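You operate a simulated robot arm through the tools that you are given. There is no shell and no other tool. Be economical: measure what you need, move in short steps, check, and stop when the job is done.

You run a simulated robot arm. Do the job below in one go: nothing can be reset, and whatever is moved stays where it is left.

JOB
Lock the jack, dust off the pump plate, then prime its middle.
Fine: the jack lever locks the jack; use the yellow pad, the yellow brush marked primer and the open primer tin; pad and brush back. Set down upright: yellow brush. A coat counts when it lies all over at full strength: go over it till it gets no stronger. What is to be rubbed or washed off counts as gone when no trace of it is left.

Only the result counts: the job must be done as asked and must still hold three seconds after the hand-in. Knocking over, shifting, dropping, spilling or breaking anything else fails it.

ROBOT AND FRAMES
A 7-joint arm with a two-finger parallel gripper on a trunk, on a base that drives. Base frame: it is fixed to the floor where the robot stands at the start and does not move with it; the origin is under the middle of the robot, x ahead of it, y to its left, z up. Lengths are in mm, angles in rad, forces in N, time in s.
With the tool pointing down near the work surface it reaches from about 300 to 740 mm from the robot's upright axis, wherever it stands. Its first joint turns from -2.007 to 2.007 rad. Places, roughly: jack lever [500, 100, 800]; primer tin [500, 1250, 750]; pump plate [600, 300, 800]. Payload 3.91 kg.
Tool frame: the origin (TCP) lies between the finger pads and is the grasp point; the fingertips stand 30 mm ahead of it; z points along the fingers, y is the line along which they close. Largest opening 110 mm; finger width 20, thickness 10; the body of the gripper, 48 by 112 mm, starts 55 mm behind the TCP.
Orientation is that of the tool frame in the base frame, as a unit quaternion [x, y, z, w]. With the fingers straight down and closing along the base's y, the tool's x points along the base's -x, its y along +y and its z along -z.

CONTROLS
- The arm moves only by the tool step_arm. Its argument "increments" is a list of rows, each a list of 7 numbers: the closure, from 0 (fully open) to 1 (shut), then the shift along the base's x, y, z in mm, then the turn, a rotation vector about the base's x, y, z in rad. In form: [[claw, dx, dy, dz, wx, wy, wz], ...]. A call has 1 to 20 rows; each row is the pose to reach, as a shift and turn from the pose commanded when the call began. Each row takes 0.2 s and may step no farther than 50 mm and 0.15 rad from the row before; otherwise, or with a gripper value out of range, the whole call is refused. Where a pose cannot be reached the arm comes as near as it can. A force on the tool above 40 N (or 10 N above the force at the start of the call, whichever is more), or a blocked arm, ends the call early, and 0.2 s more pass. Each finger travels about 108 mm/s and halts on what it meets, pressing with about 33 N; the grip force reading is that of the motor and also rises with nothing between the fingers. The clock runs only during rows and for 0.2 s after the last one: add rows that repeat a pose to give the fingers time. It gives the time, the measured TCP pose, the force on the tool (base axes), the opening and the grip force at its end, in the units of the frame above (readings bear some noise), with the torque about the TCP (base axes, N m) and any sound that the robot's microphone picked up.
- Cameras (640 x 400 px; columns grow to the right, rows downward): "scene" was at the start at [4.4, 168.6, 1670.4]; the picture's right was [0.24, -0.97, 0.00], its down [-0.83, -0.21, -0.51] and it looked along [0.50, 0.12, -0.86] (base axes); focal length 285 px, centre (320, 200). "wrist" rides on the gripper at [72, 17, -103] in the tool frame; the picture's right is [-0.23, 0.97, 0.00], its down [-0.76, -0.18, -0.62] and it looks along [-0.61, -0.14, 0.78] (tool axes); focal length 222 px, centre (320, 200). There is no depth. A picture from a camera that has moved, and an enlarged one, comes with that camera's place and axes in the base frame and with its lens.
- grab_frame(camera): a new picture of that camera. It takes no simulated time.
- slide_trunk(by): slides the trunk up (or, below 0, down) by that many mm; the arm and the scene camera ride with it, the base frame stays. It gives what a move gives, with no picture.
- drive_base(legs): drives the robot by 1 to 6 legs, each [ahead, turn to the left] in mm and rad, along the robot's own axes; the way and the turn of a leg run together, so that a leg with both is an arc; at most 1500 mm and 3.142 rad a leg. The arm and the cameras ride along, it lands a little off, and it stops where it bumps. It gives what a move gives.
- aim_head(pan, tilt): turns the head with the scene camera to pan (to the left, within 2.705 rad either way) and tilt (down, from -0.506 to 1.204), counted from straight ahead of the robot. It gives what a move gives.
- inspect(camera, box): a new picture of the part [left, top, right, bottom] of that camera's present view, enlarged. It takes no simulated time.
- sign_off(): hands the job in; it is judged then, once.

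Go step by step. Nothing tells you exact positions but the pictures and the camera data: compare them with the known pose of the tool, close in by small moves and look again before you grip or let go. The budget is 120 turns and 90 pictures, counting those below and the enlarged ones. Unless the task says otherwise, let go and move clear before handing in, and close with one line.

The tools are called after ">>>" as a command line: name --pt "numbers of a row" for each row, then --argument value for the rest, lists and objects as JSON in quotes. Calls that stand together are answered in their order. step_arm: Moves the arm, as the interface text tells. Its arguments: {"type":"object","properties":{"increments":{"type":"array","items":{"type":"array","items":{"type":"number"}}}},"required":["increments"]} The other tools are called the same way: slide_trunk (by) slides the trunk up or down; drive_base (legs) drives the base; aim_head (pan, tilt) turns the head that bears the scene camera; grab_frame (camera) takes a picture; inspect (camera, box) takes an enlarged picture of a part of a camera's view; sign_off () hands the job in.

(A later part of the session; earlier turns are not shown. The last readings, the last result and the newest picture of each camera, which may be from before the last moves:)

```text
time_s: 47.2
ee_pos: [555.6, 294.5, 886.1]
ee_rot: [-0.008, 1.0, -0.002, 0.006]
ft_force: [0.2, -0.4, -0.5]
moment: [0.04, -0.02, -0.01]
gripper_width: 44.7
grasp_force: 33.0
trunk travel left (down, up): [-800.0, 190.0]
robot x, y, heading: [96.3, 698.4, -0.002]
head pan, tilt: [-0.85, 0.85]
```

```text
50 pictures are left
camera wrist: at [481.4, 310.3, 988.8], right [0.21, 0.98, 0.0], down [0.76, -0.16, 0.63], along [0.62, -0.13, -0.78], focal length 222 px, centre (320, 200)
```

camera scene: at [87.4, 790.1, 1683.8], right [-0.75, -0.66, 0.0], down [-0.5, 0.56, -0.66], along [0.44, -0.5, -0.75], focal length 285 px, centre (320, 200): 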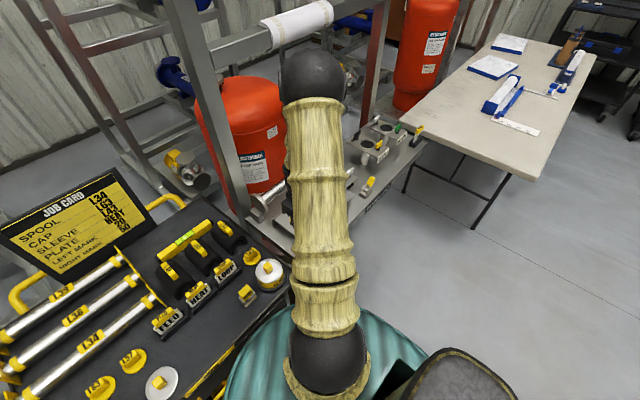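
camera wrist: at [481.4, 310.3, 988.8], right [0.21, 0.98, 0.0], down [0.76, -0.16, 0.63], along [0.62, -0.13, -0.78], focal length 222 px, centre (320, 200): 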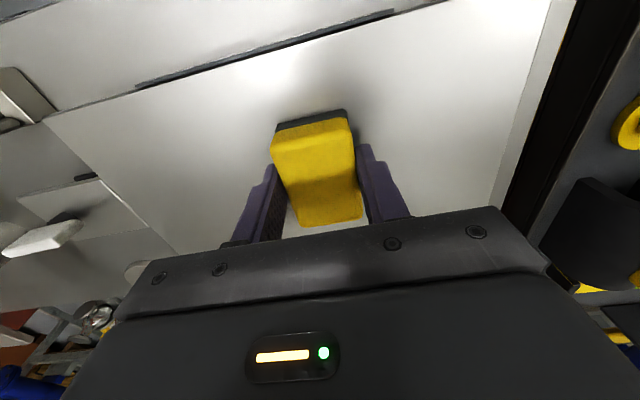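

Much of the dust is gone already. I wipe the back lane too, slightly lower, and repeat the others.

>>> step_arm --pt "0.9 14 0 -1.5 0 0 0" --pt "0.9 28 0 -1.5 0 0 0" --pt "0.9 28 20 -1.5 0 0 0" --pt "0.9 28 42 -1.5 0 0 0" --pt "0.9 28 62 -1.5 0 0 0" --pt "0.9 28 40 -1.5 0 0 0" --pt "0.9 28 18 -1.5 0 0 0" --pt "0.9 28 -4 -1.5 0 0 0" --pt "0.9 28 -26 -1.5 0 0 0" --pt "0.9 28 -48 -1.5 0 0 0" --pt "0.9 28 -70 -1.5 0 0 0" --pt "0.9 28 -90 -1.5 0 0 0" --pt "0.9 10 -90 -1.5 0 0 0" --pt "0.9 0 -75 -1.5 0 0 0" --pt "0.9 0 -50 -1.5 0 0 0" --pt "0.9 0 -25 -1.5 0 0 0" --pt "0.9 0 0 -1.5 0 0 0" --pt "0.9 0 30 -1.5 0 0 0" --pt "0.9 0 60 -1.5 0 0 0"

>>> step_arm --pt "0.9 -30 0 0 0 0 0" --pt "0.9 -30 -30 0 0 0 0" --pt "0.9 -30 -60 0 0 0 0" --pt "0.9 -30 -90 0 0 0 0" --pt "0.9 -30 -120 0 0 0 0" --pt "0.9 -30 -150 0 0 0 0" --pt "0.9 -30 -150 30 0 0 0" --pt "0.9 -60 -180 70 0 0 0" --pt "0.9 -70 -200 100 0 0 0" --pt "0.9 -70 -200 100 0 0 0"

>>> grab_frame --camera "wrist"

```text
time_s: 51.2
ee_pos: [554.8, 354.2, 884.5]
ee_rot: [-0.008, 1.0, -0.003, 0.007]
ft_force: [0.6, -3.9, 28.2]
moment: [-0.21, 0.21, 0.1]
gripper_width: 45.1
grasp_force: 33.1
trunk travel left (down, up): [-800.0, 190.0]
robot x, y, heading: [96.6, 699.2, -0.001]
head pan, tilt: [-0.85, 0.85]
```

```text
refused: row 8 steps farther than a row can; nothing moved
```

```text
49 pictures are left
camera wrist: at [480.4, 371.0, 988.2], right [0.21, 0.98, 0.0], down [0.76, -0.16, 0.63], along [0.62, -0.14, -0.77], focal length 222 px, centre (320, 200)
```

wrist: 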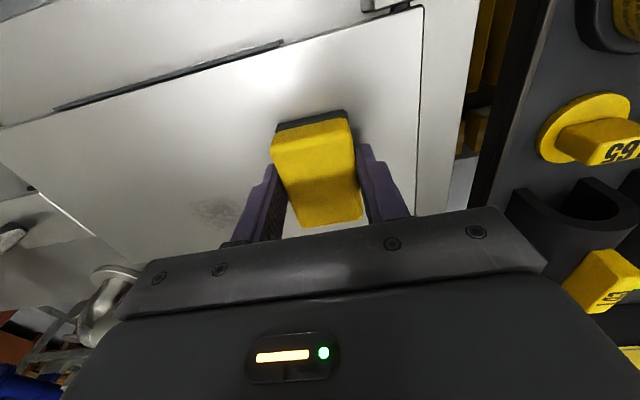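

A faint remainder sits near (588, 253). I wipe there and repeat the front lane, then lift to check.

>>> step_arm --pt "0.9 18 -20 0.3 0 0 0" --pt "0.9 34 -40 0.3 0 0 0" --pt "0.9 36 -65 0.3 0 0 0" --pt "0.9 36 -90 0.3 0 0 0" --pt "0.9 36 -110 0.3 0 0 0" --pt "0.9 36 -130 0.3 0 0 0" --pt "0.9 36 -145 0.3 0 0 0" --pt "0.9 36 -120 0.3 0 0 0" --pt "0.9 36 -95 0.3 0 0 0" --pt "0.9 36 -70 0.3 0 0 0" --pt "0.9 36 -95 0.3 0 0 0" --pt "0.9 36 -120 0.3 0 0 0" --pt "0.9 10 -130 0.3 0 0 0" --pt "0.9 -15 -140 0.3 0 0 0" --pt "0.9 -28 -110 0.3 0 0 0" --pt "0.9 -28 -80 0.3 0 0 0" --pt "0.9 -28 -50 0.3 0 0 0" --pt "0.9 -28 -20 0.3 0 0 0"

>>> step_arm --pt "0.9 0 0 30 0 0 0" --pt "0.9 -20 30 60 0 0 0" --pt "0.9 -30 60 90 0 0 0" --pt "0.9 -30 80 120 0 0 0" --pt "0.9 -30 80 120 0 0 0"

>>> grab_frame --camera "wrist"

```text
time_s: 55.0
ee_pos: [527.8, 332.3, 884.7]
ee_rot: [-0.008, 1.0, -0.003, 0.007]
ft_force: [1.6, -7.1, 29.7]
moment: [-0.23, 0.1, 0.03]
gripper_width: 45.0
grasp_force: 32.7
trunk travel left (down, up): [-800.0, 190.0]
robot x, y, heading: [98.5, 698.3, -0.001]
head pan, tilt: [-0.85, 0.85]
```

```text
time_s: 56.2
ee_pos: [497.7, 412.4, 1005.4]
ee_rot: [-0.007, 1.0, -0.001, 0.005]
ft_force: [-0.1, -0.2, -0.8]
moment: [0.04, -0.02, -0.02]
gripper_width: 44.8
grasp_force: 32.5
trunk travel left (down, up): [-800.0, 190.0]
robot x, y, heading: [95.3, 698.9, 0.002]
head pan, tilt: [-0.85, 0.85]
```

```text
48 pictures are left
camera wrist: at [423.6, 429.3, 1107.7], right [0.21, 0.98, 0.0], down [0.76, -0.16, 0.63], along [0.62, -0.13, -0.78], focal length 222 px, centre (320, 200)
```

wrist: 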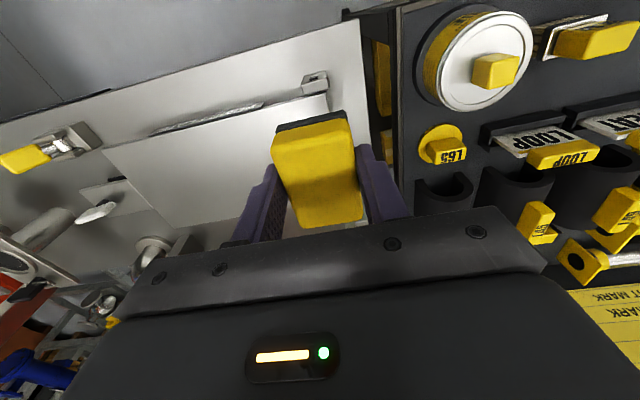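

>>> inspect --camera "wrist" --box '[100, 80, 300, 240]'

```text
2.50 times, centred on (200, 160) of wrist
camera zoom: at [423.6, 429.3, 1107.7], right [0.21, 0.98, 0.0], down [0.76, -0.16, 0.63], along [0.62, -0.13, -0.78], focal length 555 px, centre (620, 300)
```

zoom: 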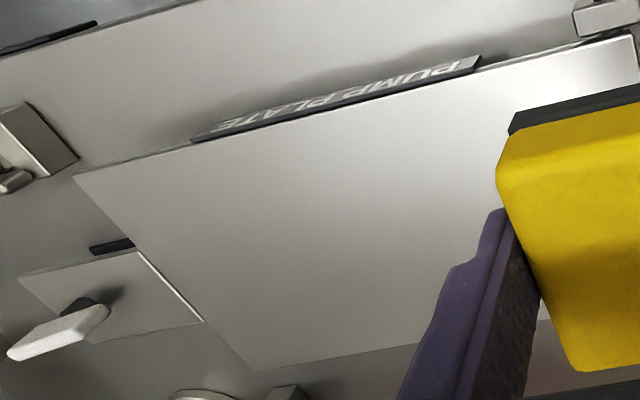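

Visible part is clean. I shift left on the way to the cart to see the covered part.

>>> step_arm --pt "0.9 0 45 0 0 0 0" --pt "0.9 0 80 0 0 0 0" --pt "0.9 0 80 0 0 0 0"

>>> inspect --camera "wrist" --box '[80, 80, 300, 240]'

```text
time_s: 57.0
ee_pos: [497.3, 492.5, 1003.5]
ee_rot: [-0.007, 1.0, -0.002, 0.005]
ft_force: [0.3, 0.0, -0.4]
moment: [-0.01, -0.02, 0.0]
gripper_width: 45.2
grasp_force: 33.6
trunk travel left (down, up): [-800.0, 190.0]
robot x, y, heading: [96.6, 692.5, -0.006]
head pan, tilt: [-0.85, 0.85]
```

```text
2.50 times, centred on (190, 160) of wrist
camera zoom: at [422.9, 509.4, 1106.9], right [0.21, 0.98, 0.0], down [0.76, -0.16, 0.63], along [0.62, -0.14, -0.78], focal length 555 px, centre (645, 300)
```

zoom: 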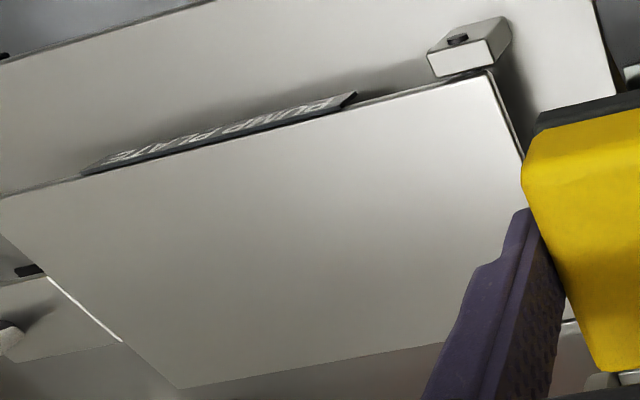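

The plate is clean all over. I carry the pad back above its place.

>>> step_arm --pt "0.9 -1 45 0 0 0 0" --pt "0.9 -3 90 0 0 0 0" --pt "0.9 -4 135 0 0 0 0" --pt "0.9 -5 180 0 0 0 0" --pt "0.9 -6 225 0 0 0 0" --pt "0.9 -8 270 0 0 0 0" --pt "0.9 -9 315 0 0 0 0" --pt "0.9 -10 350 0 0 0 0" --pt "0.9 -11.5 378 0 0 0 0" --pt "0.9 -11.5 378 -45 0 0 0" --pt "0.9 -11.5 378 -90 0 0 0" --pt "0.9 -11.5 378 -130 0 0 0" --pt "0.9 -11.5 378 -150 0 0 0" --pt "0.9 -11.5 378 -150 0 0 0"

>>> grab_frame --camera "wrist"

```text
time_s: 60.0
ee_pos: [486.7, 872.9, 852.9]
ee_rot: [-0.007, 1.0, -0.002, 0.005]
ft_force: [-0.2, -0.2, -0.6]
moment: [-0.01, -0.02, -0.01]
gripper_width: 44.9
grasp_force: 32.9
trunk travel left (down, up): [-800.0, 190.0]
robot x, y, heading: [98.3, 695.9, -0.003]
head pan, tilt: [-0.85, 0.85]
```

```text
45 pictures are left
camera wrist: at [412.2, 889.9, 955.7], right [0.21, 0.98, 0.0], down [0.76, -0.16, 0.63], along [0.62, -0.13, -0.78], focal length 222 px, centre (320, 200)
```

wrist: 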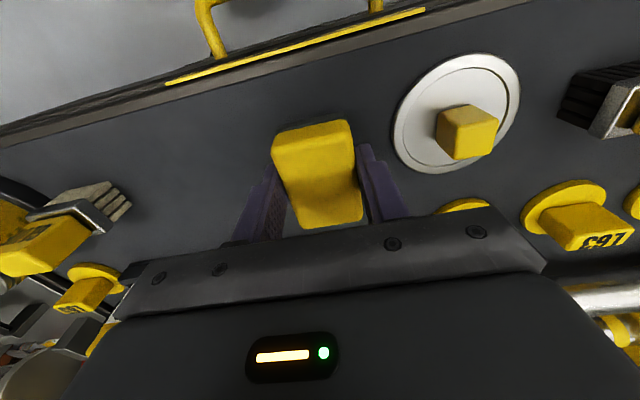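

>>> step_arm --pt "0.9 0 -2 -5 0 0 0" --pt "0.9 0 -2 -8 0 0 0" --pt "0.9 0 -2 -9.5 0 0 0" --pt "0.9 0 -2 -9.5 0 0 0"

```text
time_s: 61.0
ee_pos: [486.2, 870.5, 844.1]
ee_rot: [-0.007, 1.0, -0.001, 0.005]
ft_force: [-0.7, 0.1, -1.0]
moment: [0.02, -0.03, 0.0]
gripper_width: 45.2
grasp_force: 32.9
trunk travel left (down, up): [-800.0, 190.0]
robot x, y, heading: [95.8, 698.1, 0.002]
head pan, tilt: [-0.85, 0.85]
```

>>> step_arm --pt "0.9 0 0 -1 0 0 0" --pt "0.9 0 0 -2 0 0 0" --pt "0.9 0 0 -2 0 0 0"

```text
time_s: 61.8
ee_pos: [486.5, 870.7, 843.0]
ee_rot: [-0.008, 1.0, -0.002, 0.006]
ft_force: [0.0, 0.9, 0.1]
moment: [0.03, -0.03, 0.0]
gripper_width: 44.7
grasp_force: 33.5
trunk travel left (down, up): [-800.0, 190.0]
robot x, y, heading: [94.9, 697.9, 0.003]
head pan, tilt: [-0.85, 0.85]
```

>>> step_arm --pt "0.9 0 0 -1 0 0 0" --pt "0.9 0 0 -2 0 0 0" --pt "0.9 0 0 -2 0 0 0"

```text
time_s: 62.6
ee_pos: [485.6, 869.7, 841.8]
ee_rot: [-0.008, 1.0, -0.002, 0.005]
ft_force: [0.5, 0.4, -0.6]
moment: [-0.02, 0.02, -0.01]
gripper_width: 45.1
grasp_force: 32.9
trunk travel left (down, up): [-800.0, 190.0]
robot x, y, heading: [94.9, 694.7, 0.002]
head pan, tilt: [-0.85, 0.85]
```

>>> step_arm --pt "0.9 0 0 -1.5 0 0 0" --pt "0.9 0 0 -3 0 0 0" --pt "0.9 0 0 -3 0 0 0"

>>> inspect --camera "wrist" --box '[250, 90, 410, 240]'

```text
time_s: 63.4
ee_pos: [485.5, 870.2, 840.6]
ee_rot: [-0.008, 1.0, -0.001, 0.006]
ft_force: [0.1, -0.9, 37.0]
moment: [-0.3, 0.37, 0.04]
gripper_width: 45.1
grasp_force: 32.8
trunk travel left (down, up): [-800.0, 190.0]
robot x, y, heading: [94.4, 696.0, 0.003]
head pan, tilt: [-0.85, 0.85]
```

```text
2.67 times, centred on (330, 165) of wrist
camera zoom: at [410.7, 886.2, 943.3], right [0.21, 0.98, 0.0], down [0.76, -0.16, 0.63], along [0.62, -0.13, -0.77], focal length 592 px, centre (293, 293)
```

zoom: 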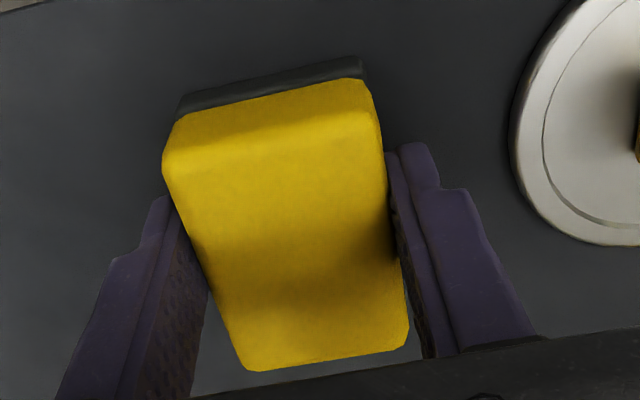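

Pad touches the cart at its old place. I release, rise, and go look at the brush.

>>> step_arm --pt "0.9 0 0 1.5 0 0 0" --pt "0.5 0 0 1.5 0 0 0" --pt "0.36 0 0 1.5 0 0 0" --pt "0.36 0 0 1.5 0 0 0" --pt "0.36 0 0 40 0 0 0" --pt "0.36 0 0 80 0 0 0" --pt "0.36 0 0 120 0 0 0" --pt "0.36 -20 40 120 0 0 0" --pt "0.36 -40 80 120 0 0 0" --pt "0.36 -60 120 120 0 0 0" --pt "0.36 -70 165 120 0 0 0" --pt "0.36 -70 165 120 0 0 0"

>>> grab_frame --camera "wrist"

```text
time_s: 66.0
ee_pos: [415.2, 1035.4, 958.5]
ee_rot: [-0.007, 1.0, -0.002, 0.005]
ft_force: [-0.6, -0.3, -0.3]
moment: [0.0, 0.01, 0.01]
gripper_width: 70.4
grasp_force: 0.0
trunk travel left (down, up): [-800.0, 190.0]
robot x, y, heading: [95.7, 696.2, 0.003]
head pan, tilt: [-0.85, 0.85]
```

```text
43 pictures are left
camera wrist: at [341.2, 1051.4, 1061.4], right [0.21, 0.98, 0.0], down [0.76, -0.16, 0.63], along [0.62, -0.14, -0.78], focal length 222 px, centre (320, 200)
```

wrist: 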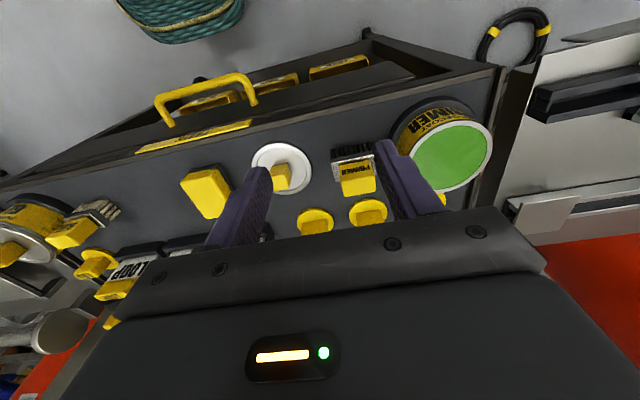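

>>> inspect --camera "wrist" --box '[300, 90, 500, 230]'

```text
2.86 times, centred on (400, 160) of wrist
camera zoom: at [341.2, 1051.4, 1061.4], right [0.21, 0.98, 0.0], down [0.76, -0.16, 0.63], along [0.62, -0.14, -0.78], focal length 635 px, centre (91, 314)
```

zoom: 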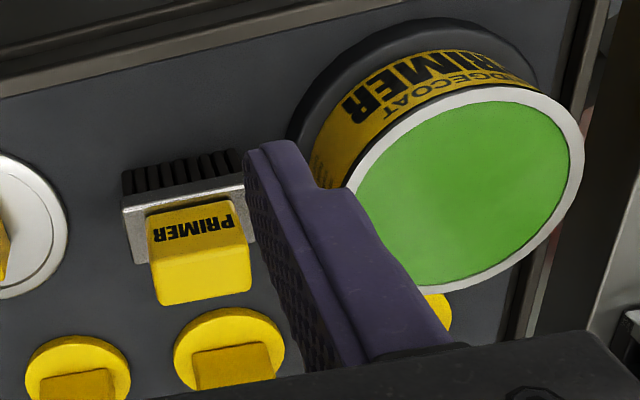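

The handle appears about 37 × 27 mm near (497, 1062) and the tin ~30 mm further left. I narrow the opening to 56 mm and move over the handle for a second view.

>>> step_arm --pt "0.42 30 10 0 0 0 0" --pt "0.49 60 20 0 0 0 0" --pt "0.49 78 26 -20 0 0 0" --pt "0.49 78 26 -50 0 0 0" --pt "0.49 78 26 -50 0 0 0"

>>> inspect --camera "wrist" --box '[220, 40, 480, 230]'

```text
time_s: 67.2
ee_pos: [492.5, 1062.0, 908.4]
ee_rot: [-0.008, 1.0, -0.001, 0.005]
ft_force: [-0.1, 0.5, -1.0]
moment: [0.05, -0.04, 0.01]
gripper_width: 56.3
grasp_force: 0.1
trunk travel left (down, up): [-800.0, 190.0]
robot x, y, heading: [94.5, 696.5, -0.001]
head pan, tilt: [-0.85, 0.85]
```

```text
2.11 times, centred on (350, 135) of wrist
camera zoom: at [417.7, 1078.6, 1010.9], right [0.21, 0.98, 0.0], down [0.76, -0.16, 0.63], along [0.62, -0.13, -0.78], focal length 468 px, centre (257, 337)
```

zoom: 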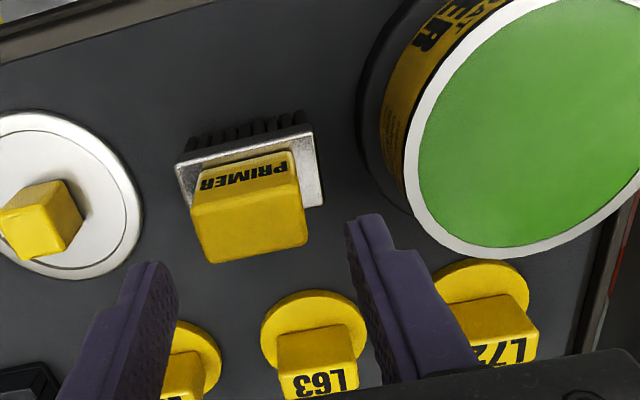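

Triangulated: handle top z≈872, x 472–493, y 1046–1079, centre (482, 1063). I align, narrow to 50 mm, descend to z≈882 and check before gripping.

>>> step_arm --pt "0.545 -10 1 0 0 0 0" --pt "0.545 -10 1 0 0 0 0" --pt "0.545 -10 1 -14 0 0 0" --pt "0.545 -10 1 -25 0 0 0" --pt "0.545 -10 1 -25 0 0 0"

>>> grab_frame --camera "wrist"

```text
time_s: 68.4
ee_pos: [483.8, 1063.1, 883.2]
ee_rot: [-0.008, 1.0, -0.001, 0.005]
ft_force: [0.1, -0.4, 0.6]
moment: [-0.01, 0.0, -0.01]
gripper_width: 50.2
grasp_force: 0.0
trunk travel left (down, up): [-800.0, 190.0]
robot x, y, heading: [99.9, 700.8, 0.0]
head pan, tilt: [-0.85, 0.85]
```

```text
40 pictures are left
camera wrist: at [409.1, 1078.7, 986.3], right [0.21, 0.98, 0.0], down [0.76, -0.16, 0.63], along [0.62, -0.13, -0.78], focal length 222 px, centre (320, 200)
```

wrist: 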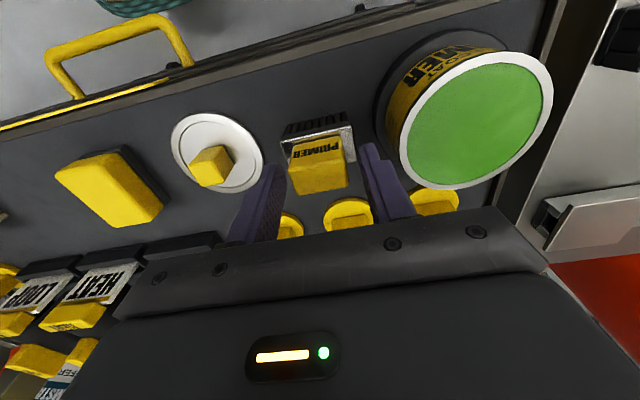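

Fingers straddle the handle. I grip.

>>> step_arm --pt "0.75 -1 0 0 0 0 0" --pt "0.9 -1 0 0 0 0 0" --pt "0.9 -1 0 0 0 0 0"

```text
time_s: 69.2
ee_pos: [481.5, 1061.7, 883.1]
ee_rot: [-0.007, 1.0, -0.002, 0.005]
ft_force: [0.0, 0.6, 0.6]
moment: [-0.01, 0.01, 0.01]
gripper_width: 35.0
grasp_force: 32.6
trunk travel left (down, up): [-800.0, 190.0]
robot x, y, heading: [96.6, 695.9, 0.004]
head pan, tilt: [-0.85, 0.85]
```

Gripped (35 mm). I lift straight up 120 mm, move over the tin high, and look with both cameras.

>>> step_arm --pt "0.95 0 0 40 0 0 0" --pt "0.95 0 0 80 0 0 0" --pt "0.95 0 0 120 0 0 0" --pt "0.95 -12 38 125 0 0 0" --pt "0.95 -24 76 125 0 0 0" --pt "0.95 -24 76 125 0 0 0"

>>> aim_head --pan 0.5 --tilt 0.95

>>> grab_frame --camera "scene"

>>> grab_frame --camera "wrist"

```text
time_s: 70.6
ee_pos: [458.0, 1135.9, 1006.0]
ee_rot: [-0.008, 1.0, -0.002, 0.006]
ft_force: [0.7, 0.4, -0.2]
moment: [-0.02, -0.07, 0.0]
gripper_width: 35.1
grasp_force: 32.5
trunk travel left (down, up): [-800.0, 190.0]
robot x, y, heading: [97.6, 702.6, -0.001]
head pan, tilt: [-0.85, 0.85]
```

```text
time_s: 72.1
ee_pos: [457.5, 1137.0, 1006.4]
ee_rot: [-0.007, 1.0, -0.002, 0.005]
ft_force: [0.2, 0.0, -1.5]
moment: [-0.01, 0.02, 0.04]
gripper_width: 34.8
grasp_force: 33.0
trunk travel left (down, up): [-800.0, 190.0]
robot x, y, heading: [97.9, 698.1, 0.0]
head pan, tilt: [0.499, 0.949]
```

```text
39 pictures are left
camera scene: at [99.6, 883.9, 1676.3], right [0.48, -0.88, 0.0], down [-0.71, -0.39, -0.58], along [0.51, 0.28, -0.81], focal length 285 px, centre (320, 200)
```

scene: 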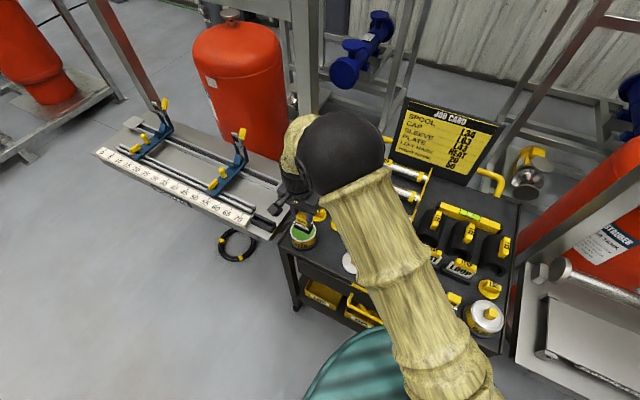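

```text
38 pictures are left
camera wrist: at [383.4, 1152.7, 1109.6], right [0.21, 0.98, 0.0], down [0.76, -0.16, 0.63], along [0.62, -0.13, -0.78], focal length 222 px, centre (320, 200)
```

wrist: 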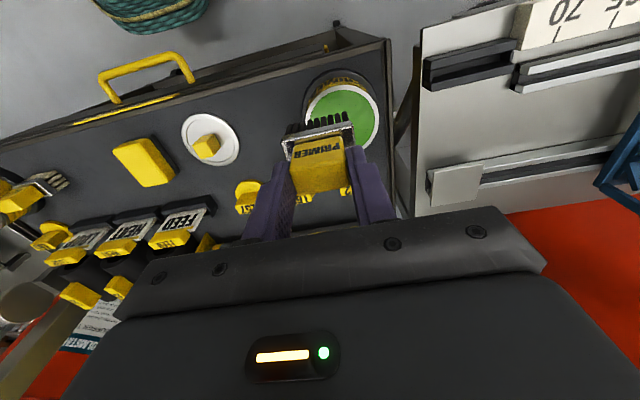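

>>> inspect --camera "scene" --box '[260, 190, 350, 260]'

>>> inspect --camera "wrist" --box '[250, 50, 410, 200]'

```text
5.71 times, centred on (305, 225) of scene
camera zoom: at [99.6, 883.9, 1676.3], right [0.48, -0.88, 0.0], down [-0.71, -0.39, -0.58], along [0.51, 0.28, -0.81], focal length 1630 px, centre (406, 57)
```

zoom: 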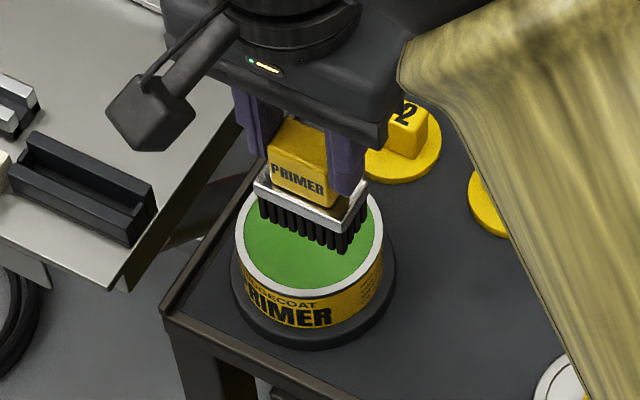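

```text
2.67 times, centred on (330, 125) of wrist
camera zoom: at [383.4, 1152.7, 1109.6], right [0.21, 0.98, 0.0], down [0.76, -0.16, 0.63], along [0.62, -0.13, -0.78], focal length 592 px, centre (293, 400)
```

zoom: 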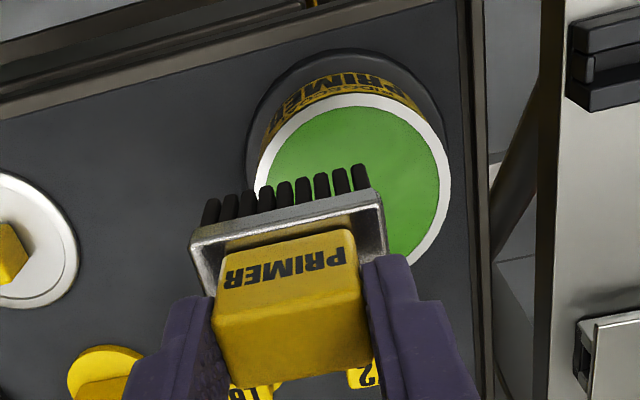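

Combining three views, the tin rim centre is (475, 1156) at z≈857, radius ~41. I shift the brush over it and lower to just above the rim.

>>> step_arm --pt "0.95 9 10 0 0 0 0" --pt "0.95 17 19 0 0 0 0" --pt "0.95 17 19 -25 0 0 0" --pt "0.95 17 19 -50 0 0 0" --pt "0.95 17 19 -50 0 0 0"

>>> inspect --camera "scene" --box '[260, 190, 350, 260]'

>>> inspect --camera "wrist" --box '[250, 50, 410, 200]'

```text
time_s: 73.3
ee_pos: [476.3, 1156.3, 957.4]
ee_rot: [-0.009, 1.0, -0.002, 0.005]
ft_force: [-0.1, 0.3, -0.8]
moment: [0.01, -0.02, -0.05]
gripper_width: 35.3
grasp_force: 33.2
trunk travel left (down, up): [-800.0, 190.0]
robot x, y, heading: [94.4, 697.7, -0.001]
head pan, tilt: [0.499, 0.949]
```

```text
5.71 times, centred on (305, 225) of scene
camera zoom: at [99.4, 883.8, 1676.3], right [0.48, -0.88, 0.0], down [-0.71, -0.39, -0.58], along [0.51, 0.28, -0.81], focal length 1630 px, centre (406, 57)
```

zoom: 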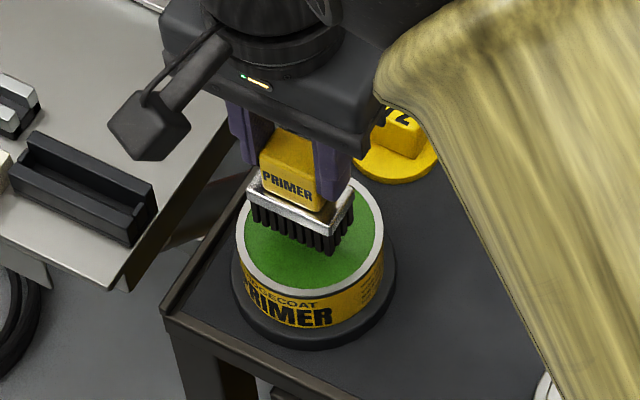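

```text
2.67 times, centred on (330, 125) of wrist
camera zoom: at [401.4, 1173.1, 1060.8], right [0.21, 0.98, 0.0], down [0.76, -0.16, 0.63], along [0.62, -0.13, -0.78], focal length 592 px, centre (293, 400)
```

zoom: 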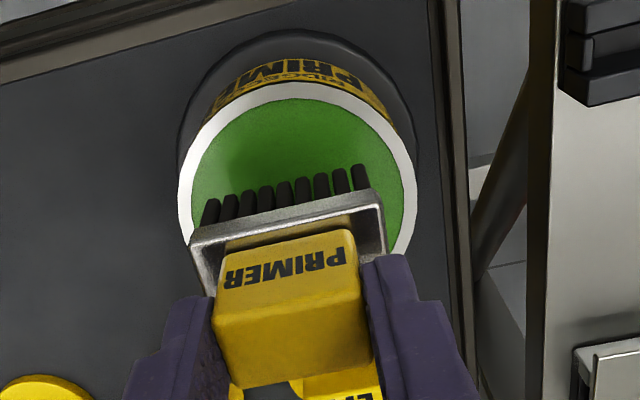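

Well centred. I shift 3 mm and dip about 10 mm below the rim, no deeper.

>>> step_arm --pt "0.95 3 2 -10 0 0 0" --pt "0.95 3 2 -20 0 0 0" --pt "0.95 3 2 -27 0 0 0" --pt "0.95 3 2 -32 0 0 0" --pt "0.95 3 2 -32 0 0 0" --pt "0.95 3 2 -32 0 0 0"

>>> inspect --camera "scene" --box '[260, 190, 350, 260]'

```text
time_s: 74.3
ee_pos: [480.1, 1159.8, 931.8]
ee_rot: [-0.009, 1.0, 0.002, 0.009]
ft_force: [-2.5, -2.9, 15.8]
moment: [0.22, 0.17, 0.07]
gripper_width: 34.8
grasp_force: 32.9
trunk travel left (down, up): [-800.0, 190.0]
robot x, y, heading: [96.8, 696.1, 0.002]
head pan, tilt: [0.499, 0.949]
stopped in row 4: the force on the tool passed its limit (the readings are from after the stop); the commanded pose is now the measured one
```

```text
5.71 times, centred on (305, 225) of scene
camera zoom: at [97.9, 882.2, 1676.4], right [0.48, -0.88, 0.0], down [-0.71, -0.39, -0.58], along [0.51, 0.28, -0.81], focal length 1630 px, centre (406, 57)
```

zoom: 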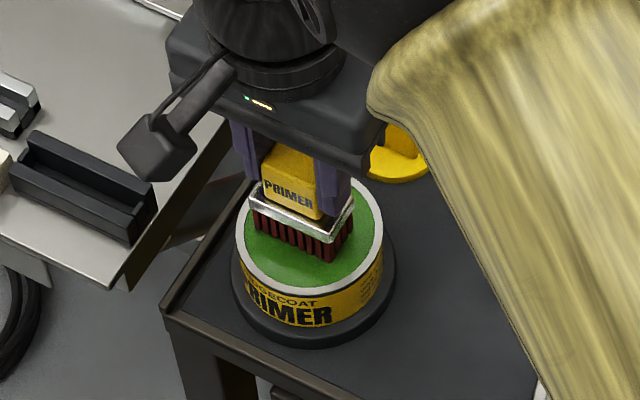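

The bristles took primer (now coloured). I lift and carry the brush, high and level, back towards the plate.

>>> step_arm --pt "0.95 0 0 20 0 0 0" --pt "0.95 0 0 60 0 0 0" --pt "0.95 0 0 100 0 0 0" --pt "0.95 0 -45 110 0 0 0" --pt "0.95 0 -95 110 0 0 0" --pt "0.95 0 -145 110 0 0 0" --pt "0.95 0 -195 110 0 0 0" --pt "0.95 0 -245 110 0 0 0" --pt "0.95 0 -295 110 0 0 0" --pt "0.95 0 -345 110 0 0 0" --pt "0.95 0 -395 110 0 0 0" --pt "0.95 0 -445 110 0 0 0" --pt "0.95 0 -495 110 0 0 0" --pt "0.95 5 -544 110 0 0 0" --pt "0.95 10 -593 110 0 0 0" --pt "0.95 20 -641 110 0 0 0" --pt "0.95 30 -689 110 0 0 0" --pt "0.95 40 -737 110 0 0 0" --pt "0.95 40 -737 110 0 0 0"

>>> grab_frame --camera "wrist"

```text
time_s: 78.3
ee_pos: [520.6, 421.3, 1040.6]
ee_rot: [-0.008, 1.0, 0.0, 0.007]
ft_force: [0.5, -0.6, -1.9]
moment: [0.01, 0.03, 0.01]
gripper_width: 35.1
grasp_force: 32.8
trunk travel left (down, up): [-800.0, 190.0]
robot x, y, heading: [96.6, 695.7, 0.003]
head pan, tilt: [0.499, 0.949]
```

```text
32 pictures are left
camera wrist: at [445.4, 438.0, 1143.8], right [0.21, 0.98, 0.0], down [0.76, -0.16, 0.63], along [0.62, -0.13, -0.77], focal length 222 px, centre (320, 200)
```

wrist: 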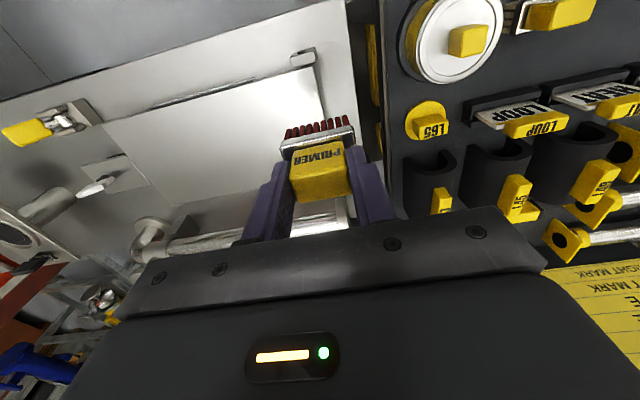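

The plate's middle is near (560, 277). I go over the first lane and lower to just above the plate.

>>> step_arm --pt "0.95 0 -35 0 0 0 0" --pt "0.95 0 -70 0 0 0 0" --pt "0.95 0 -95 -20 0 0 0" --pt "0.95 0 -95 -60 0 0 0" --pt "0.95 0 -95 -95 0 0 0" --pt "0.95 0 -95 -103 0 0 0" --pt "0.95 0 -95 -106 0 0 0" --pt "0.95 0 -95 -108 0 0 0" --pt "0.95 0 -95 -108 0 0 0"

>>> inspect --camera "wrist" --box '[240, 80, 400, 210]'

```text
time_s: 80.3
ee_pos: [519.7, 327.5, 931.1]
ee_rot: [-0.008, 1.0, 0.0, 0.006]
ft_force: [-0.7, -0.7, 0.2]
moment: [-0.02, -0.01, 0.03]
gripper_width: 35.0
grasp_force: 33.2
trunk travel left (down, up): [-800.0, 190.0]
robot x, y, heading: [96.4, 698.6, -0.003]
head pan, tilt: [0.499, 0.949]
```

```text
3.08 times, centred on (320, 145) of wrist
camera zoom: at [445.1, 343.5, 1034.5], right [0.21, 0.98, 0.0], down [0.76, -0.17, 0.63], along [0.62, -0.13, -0.77], focal length 684 px, centre (320, 369)
```

zoom: 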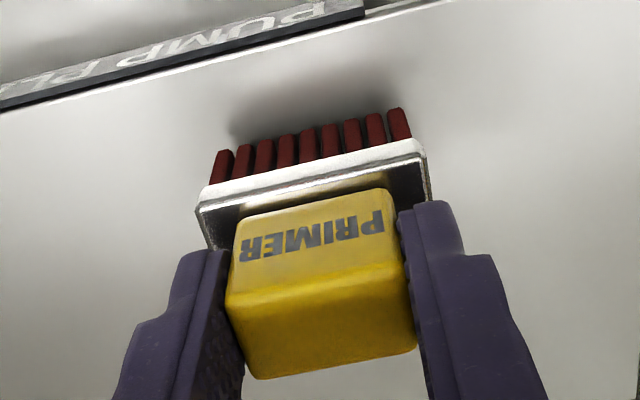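

Still a few mm above. I lower in 1 mm steps until it touches.

>>> step_arm --pt "0.95 0 0 -1 0 0 0" --pt "0.95 0 0 -2 0 0 0" --pt "0.95 0 0 -3 0 0 0" --pt "0.95 0 0 -4 0 0 0" --pt "0.95 0 0 -4 0 0 0"

```text
time_s: 81.5
ee_pos: [520.3, 326.8, 928.2]
ee_rot: [-0.008, 1.0, 0.0, 0.008]
ft_force: [1.0, 0.1, -0.1]
moment: [0.03, -0.04, -0.01]
gripper_width: 35.1
grasp_force: 33.0
trunk travel left (down, up): [-800.0, 190.0]
robot x, y, heading: [98.2, 690.3, 0.001]
head pan, tilt: [0.499, 0.949]
```

>>> step_arm --pt "0.95 0 0 -1 0 0 0" --pt "0.95 0 0 -2 0 0 0" --pt "0.95 0 0 -3 0 0 0" --pt "0.95 0 0 -3 0 0 0"

```text
time_s: 82.5
ee_pos: [520.3, 326.8, 923.6]
ee_rot: [-0.008, 1.0, 0.001, 0.007]
ft_force: [0.2, 0.4, -0.5]
moment: [0.0, 0.05, -0.01]
gripper_width: 35.0
grasp_force: 32.8
trunk travel left (down, up): [-800.0, 190.0]
robot x, y, heading: [95.0, 699.6, -0.003]
head pan, tilt: [0.499, 0.949]
```

>>> step_arm --pt "0.95 0 0 -1 0 0 0" --pt "0.95 0 0 -2 0 0 0" --pt "0.95 0 0 -3 0 0 0" --pt "0.95 0 0 -3 0 0 0"

```text
time_s: 83.5
ee_pos: [521.0, 326.7, 922.5]
ee_rot: [-0.008, 1.0, -0.001, 0.008]
ft_force: [0.0, 1.2, 9.5]
moment: [0.33, 0.0, 0.01]
gripper_width: 34.8
grasp_force: 32.8
trunk travel left (down, up): [-800.0, 190.0]
robot x, y, heading: [94.6, 698.2, -0.0]
head pan, tilt: [0.499, 0.949]
```

Contact with 9.5 N — good. First two lanes.

>>> step_arm --pt "0.95 0 -20 0 0 0 0" --pt "0.95 0 -40 0 0 0 0" --pt "0.95 0 -60 0 0 0 0" --pt "0.95 0 -80 0 0 0 0" --pt "0.95 0 -100 0 0 0 0" --pt "0.95 20 -100 0 0 0 0" --pt "0.95 20 -80 0 0 0 0" --pt "0.95 20 -60 0 0 0 0" --pt "0.95 20 -40 0 0 0 0" --pt "0.95 20 -20 0 0 0 0" --pt "0.95 20 0 0 0 0 0"

>>> grab_frame --camera "wrist"

```text
time_s: 85.9
ee_pos: [539.4, 326.2, 922.4]
ee_rot: [-0.008, 1.0, -0.001, 0.007]
ft_force: [1.5, -2.3, 14.8]
moment: [0.26, -0.08, 0.01]
gripper_width: 35.1
grasp_force: 32.5
trunk travel left (down, up): [-800.0, 190.0]
robot x, y, heading: [100.4, 694.0, 0.004]
head pan, tilt: [0.499, 0.949]
```

```text
30 pictures are left
camera wrist: at [464.3, 343.4, 1024.7], right [0.21, 0.98, 0.0], down [0.76, -0.17, 0.63], along [0.62, -0.13, -0.77], focal length 222 px, centre (320, 200)
```

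wrist: 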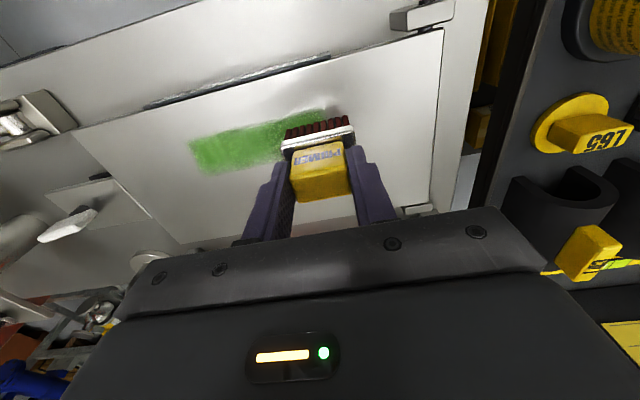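

Green coat is going on. Continue with lanes 3–5.

>>> step_arm --pt "0.95 20 0 0 0 0 0" --pt "0.95 20 -20 0 0 0 0" --pt "0.95 20 -40 0 0 0 0" --pt "0.95 20 -60 0 0 0 0" --pt "0.95 20 -80 0 0 0 0" --pt "0.95 20 -100 0 0 0 0" --pt "0.95 40 -100 0 0 0 0" --pt "0.95 40 -80 0 0 0 0" --pt "0.95 40 -60 0 0 0 0" --pt "0.95 40 -40 0 0 0 0" --pt "0.95 40 -20 0 0 0 0" --pt "0.95 40 0 0 0 0 0" --pt "0.95 58 0 0 0 0 0" --pt "0.95 58 -20 0 0 0 0" --pt "0.95 58 -40 0 0 0 0" --pt "0.95 58 -60 0 0 0 0" --pt "0.95 58 -80 0 0 0 0" --pt "0.95 58 -100 0 0 0 0"

>>> grab_frame --camera "wrist"

```text
time_s: 89.7
ee_pos: [596.8, 227.4, 922.3]
ee_rot: [-0.008, 1.0, 0.001, 0.006]
ft_force: [-0.1, 0.0, 1.8]
moment: [0.01, -0.05, -0.03]
gripper_width: 35.0
grasp_force: 33.1
trunk travel left (down, up): [-800.0, 190.0]
robot x, y, heading: [96.0, 697.2, -0.002]
head pan, tilt: [0.499, 0.949]
```

```text
29 pictures are left
camera wrist: at [521.8, 242.6, 1024.7], right [0.21, 0.98, 0.0], down [0.76, -0.17, 0.63], along [0.62, -0.13, -0.77], focal length 222 px, centre (320, 200)
```

wrist: 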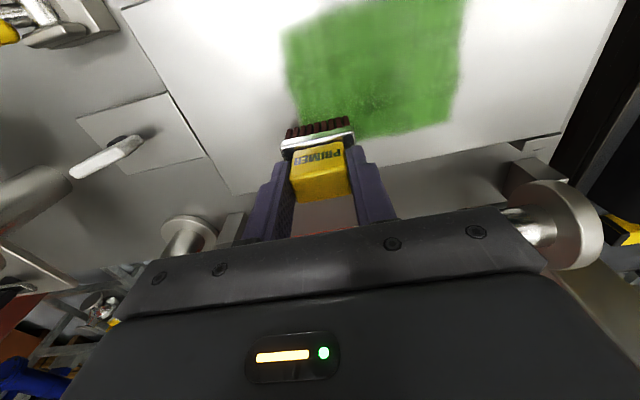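

>>> inspect --camera "wrist" --box '[260, 0, 500, 160]'

```text
2.50 times, centred on (380, 80) of wrist
camera zoom: at [521.8, 242.6, 1024.7], right [0.21, 0.98, 0.0], down [0.76, -0.17, 0.63], along [0.62, -0.13, -0.77], focal length 555 px, centre (170, 500)
```

zoom: 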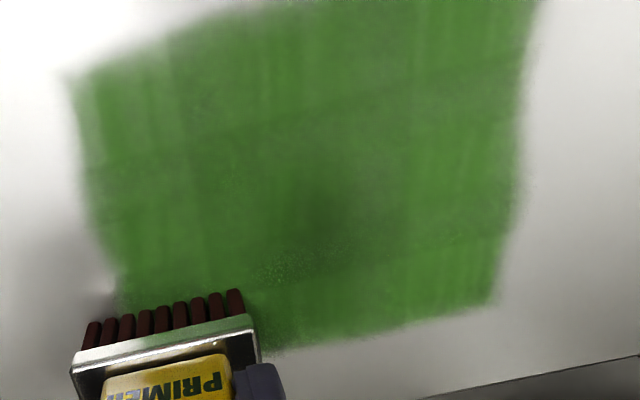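

The coat is slightly uneven. Second pass over all lanes, a touch lower.

>>> step_arm --pt "0.95 0 25 -0.8 0 0 0" --pt "0.95 0 50 -0.8 0 0 0" --pt "0.95 0 75 -0.8 0 0 0" --pt "0.95 0 102 -0.8 0 0 0" --pt "0.95 -14 102 -0.8 0 0 0" --pt "0.95 -14 75 -0.8 0 0 0" --pt "0.95 -14 50 -0.8 0 0 0" --pt "0.95 -14 25 -0.8 0 0 0" --pt "0.95 -14 -2 -0.8 0 0 0" --pt "0.95 -28 -2 -0.8 0 0 0" --pt "0.95 -28 25 -0.8 0 0 0" --pt "0.95 -28 50 -0.8 0 0 0" --pt "0.95 -28 75 -0.8 0 0 0" --pt "0.95 -28 102 -0.8 0 0 0" --pt "0.95 -42 102 -0.6 0 0 0" --pt "0.95 -42 75 -0.6 0 0 0" --pt "0.95 -42 50 -0.6 0 0 0" --pt "0.95 -42 25 -0.6 0 0 0" --pt "0.95 -42 -2 -0.6 0 0 0"

>>> step_arm --pt "0.95 -14 0 0 0 0 0" --pt "0.95 -14 25 0 0 0 0" --pt "0.95 -14 50 0 0 0 0" --pt "0.95 -14 75 0 0 0 0" --pt "0.95 -14 102 0 0 0 0" --pt "0.95 -28 102 0.2 0 0 0" --pt "0.95 -28 75 0.2 0 0 0" --pt "0.95 -28 50 0.2 0 0 0" --pt "0.95 -28 25 0.2 0 0 0" --pt "0.95 -28 0 0.2 0 0 0" --pt "0.95 -36 0 0.2 0 0 0" --pt "0.95 -36 25 0.2 0 0 0" --pt "0.95 -36 50 0.2 0 0 0" --pt "0.95 -36 75 0.2 0 0 0" --pt "0.95 -36 102 0.2 0 0 0"

>>> grab_frame --camera "wrist"

```text
time_s: 93.7
ee_pos: [556.4, 226.4, 921.7]
ee_rot: [-0.008, 1.0, -0.002, 0.008]
ft_force: [0.7, 2.9, 21.0]
moment: [0.51, -0.06, -0.07]
gripper_width: 35.1
grasp_force: 33.3
trunk travel left (down, up): [-800.0, 190.0]
robot x, y, heading: [95.1, 698.4, -0.005]
head pan, tilt: [0.499, 0.949]
```

```text
time_s: 96.9
ee_pos: [517.9, 328.2, 922.2]
ee_rot: [-0.008, 1.0, -0.002, 0.007]
ft_force: [-0.1, -2.4, 18.7]
moment: [0.09, 0.0, -0.01]
gripper_width: 35.2
grasp_force: 33.1
trunk travel left (down, up): [-800.0, 190.0]
robot x, y, heading: [92.1, 696.9, 0.0]
head pan, tilt: [0.499, 0.949]
```

```text
27 pictures are left
camera wrist: at [443.5, 344.1, 1024.4], right [0.21, 0.98, 0.0], down [0.76, -0.16, 0.63], along [0.62, -0.13, -0.77], focal length 222 px, centre (320, 200)
```

wrist: 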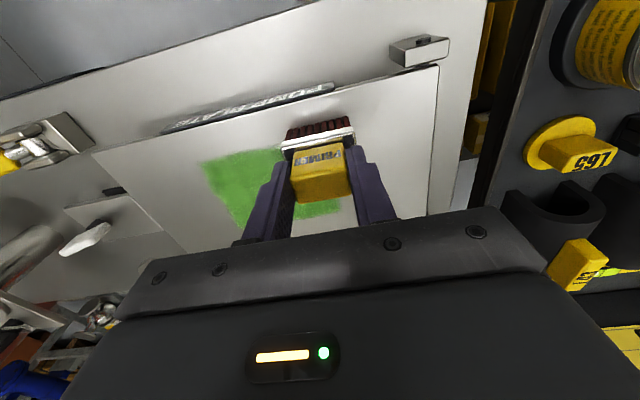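

Lift and inspect the coat from the side.

>>> step_arm --pt "0.95 0 0 30 0 0 0" --pt "0.95 0 40 55 0 0 0" --pt "0.95 -20 75 80 0 0 0" --pt "0.95 -20 110 90 0 0 0" --pt "0.95 -20 110 90 0 0 0"

>>> inspect --camera "wrist" --box '[120, 80, 320, 230]'

```text
time_s: 98.1
ee_pos: [498.0, 436.7, 1009.5]
ee_rot: [-0.008, 1.0, 0.0, 0.007]
ft_force: [0.0, 0.3, -0.3]
moment: [-0.01, 0.01, 0.02]
gripper_width: 35.2
grasp_force: 32.7
trunk travel left (down, up): [-800.0, 190.0]
robot x, y, heading: [92.1, 696.9, 0.002]
head pan, tilt: [0.499, 0.949]
```

```text
2.67 times, centred on (220, 155) of wrist
camera zoom: at [422.9, 452.8, 1112.6], right [0.21, 0.98, 0.0], down [0.76, -0.17, 0.63], along [0.62, -0.13, -0.77], focal length 592 px, centre (587, 320)
```

zoom: 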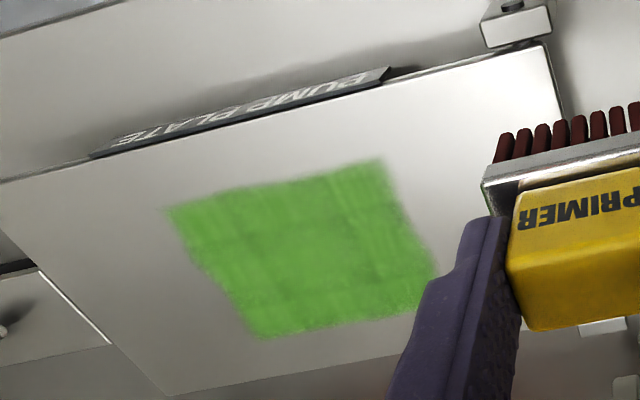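

The coat sits in the middle but is streaky. I go back for cross strokes along x, extending slightly toward the back edge.

>>> step_arm --pt "0.95 0 -35 -10 0 0 0" --pt "0.95 20 -75 -35 0 0 0" --pt "0.95 20 -109 -60 0 0 0" --pt "0.95 20 -109 -90 0 0 0" --pt "0.95 42 -109 -90.2 0 0 0" --pt "0.95 64 -109 -90.4 0 0 0" --pt "0.95 88 -109 -90.6 0 0 0" --pt "0.95 110 -109 -90.8 0 0 0" --pt "0.95 110 -130 -90.8 0 0 0" --pt "0.95 88 -130 -90.6 0 0 0" --pt "0.95 64 -130 -90.4 0 0 0" --pt "0.95 42 -130 -90.2 0 0 0" --pt "0.95 20 -130 -90 0 0 0" --pt "0.95 20 -150 -90 0 0 0" --pt "0.95 42 -150 -90.2 0 0 0" --pt "0.95 64 -150 -90.4 0 0 0" --pt "0.95 88 -150 -90.6 0 0 0" --pt "0.95 110 -150 -90.8 0 0 0"

>>> step_arm --pt "0.95 0 -20 0 0 0 0" --pt "0.95 -22 -20 0.2 0 0 0" --pt "0.95 -45 -20 0.4 0 0 0" --pt "0.95 -68 -20 0.6 0 0 0" --pt "0.95 -90 -20 0.8 0 0 0" --pt "0.95 -90 -40 0.8 0 0 0" --pt "0.95 -68 -40 0.6 0 0 0" --pt "0.95 -45 -40 0.4 0 0 0" --pt "0.95 -22 -40 0.2 0 0 0" --pt "0.95 0 -40 0 0 0 0" --pt "0.95 0 -62 0 0 0 0" --pt "0.95 -22 -62 0.2 0 0 0" --pt "0.95 -45 -62 0.4 0 0 0" --pt "0.95 -68 -62 0.6 0 0 0" --pt "0.95 -90 -62 0.8 0 0 0"

>>> grab_frame --camera "wrist"

```text
refused: row 2 steps farther than a row can; nothing moved
```

```text
time_s: 101.3
ee_pos: [410.3, 373.6, 1010.1]
ee_rot: [-0.009, 1.0, 0.0, 0.007]
ft_force: [-0.8, 0.7, -1.6]
moment: [0.04, 0.0, 0.01]
gripper_width: 35.0
grasp_force: 32.9
trunk travel left (down, up): [-800.0, 190.0]
robot x, y, heading: [98.1, 701.3, 0.004]
head pan, tilt: [0.499, 0.949]
```

```text
25 pictures are left
camera wrist: at [335.5, 391.7, 1112.9], right [0.21, 0.98, 0.0], down [0.76, -0.16, 0.63], along [0.62, -0.13, -0.77], focal length 222 px, centre (320, 200)
```

wrist: 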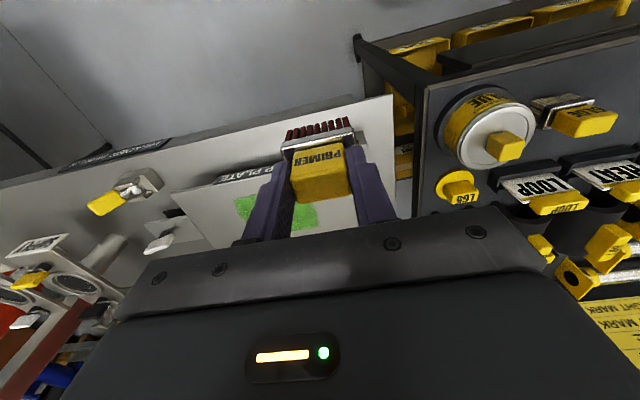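

The first call was refused for step size and the second ran harmlessly in the air. I redo it properly.

>>> step_arm --pt "0.95 40 -16 0 0 0 0" --pt "0.95 80 -32 0 0 0 0" --pt "0.95 110 -46 -20 0 0 0" --pt "0.95 110 -46 -60 0 0 0" --pt "0.95 110 -46 -88 0 0 0" --pt "0.95 110 -46 -91 0 0 0" --pt "0.95 133 -46 -91.2 0 0 0" --pt "0.95 156 -46 -91.4 0 0 0" --pt "0.95 178 -46 -91.6 0 0 0" --pt "0.95 200 -46 -91.8 0 0 0" --pt "0.95 200 -68 -91.8 0 0 0" --pt "0.95 178 -68 -91.6 0 0 0" --pt "0.95 156 -68 -91.4 0 0 0" --pt "0.95 133 -68 -91.2 0 0 0" --pt "0.95 110 -68 -91 0 0 0" --pt "0.95 110 -90 -91 0 0 0" --pt "0.95 133 -90 -91.2 0 0 0" --pt "0.95 156 -90 -91.4 0 0 0" --pt "0.95 178 -90 -91.6 0 0 0" --pt "0.95 200 -90 -91.8 0 0 0"

```text
time_s: 105.5
ee_pos: [609.3, 285.3, 921.9]
ee_rot: [-0.009, 1.0, 0.001, 0.008]
ft_force: [-4.0, 0.4, 15.9]
moment: [0.18, 0.37, 0.05]
gripper_width: 35.0
grasp_force: 33.4
trunk travel left (down, up): [-800.0, 190.0]
robot x, y, heading: [91.7, 699.2, 0.001]
head pan, tilt: [0.499, 0.949]
```

>>> step_arm --pt "0.95 0 -20 0 0 0 0" --pt "0.95 -22 -20 0.2 0 0 0" --pt "0.95 -45 -20 0.4 0 0 0" --pt "0.95 -68 -20 0.6 0 0 0" --pt "0.95 -90 -20 0.8 0 0 0" --pt "0.95 -90 -40 0.8 0 0 0" --pt "0.95 -68 -40 0.6 0 0 0" --pt "0.95 -45 -40 0.4 0 0 0" --pt "0.95 -22 -40 0.2 0 0 0" --pt "0.95 0 -40 0 0 0 0" --pt "0.95 0 -62 0 0 0 0" --pt "0.95 -22 -62 0.2 0 0 0" --pt "0.95 -45 -62 0.4 0 0 0" --pt "0.95 -68 -62 0.6 0 0 0" --pt "0.95 -90 -62 0.8 0 0 0"

>>> grab_frame --camera "wrist"

```text
time_s: 108.7
ee_pos: [519.1, 225.5, 921.9]
ee_rot: [-0.009, 1.0, 0.0, 0.007]
ft_force: [2.4, 1.1, 12.1]
moment: [0.1, -0.1, -0.03]
gripper_width: 35.1
grasp_force: 32.5
trunk travel left (down, up): [-800.0, 190.0]
robot x, y, heading: [95.2, 697.6, 0.002]
head pan, tilt: [0.499, 0.949]
```

```text
24 pictures are left
camera wrist: at [444.3, 241.0, 1024.4], right [0.21, 0.98, 0.0], down [0.76, -0.17, 0.63], along [0.62, -0.13, -0.77], focal length 222 px, centre (320, 200)
```

wrist: 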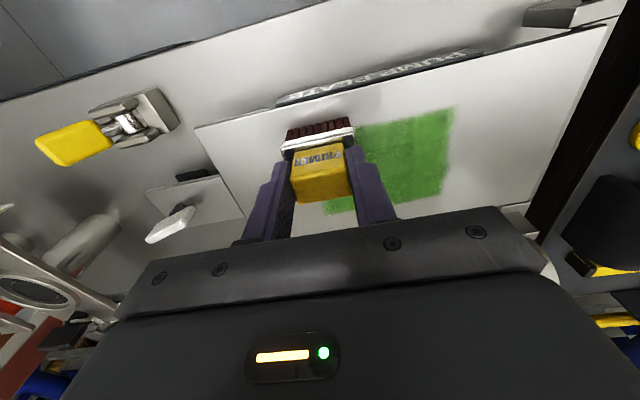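

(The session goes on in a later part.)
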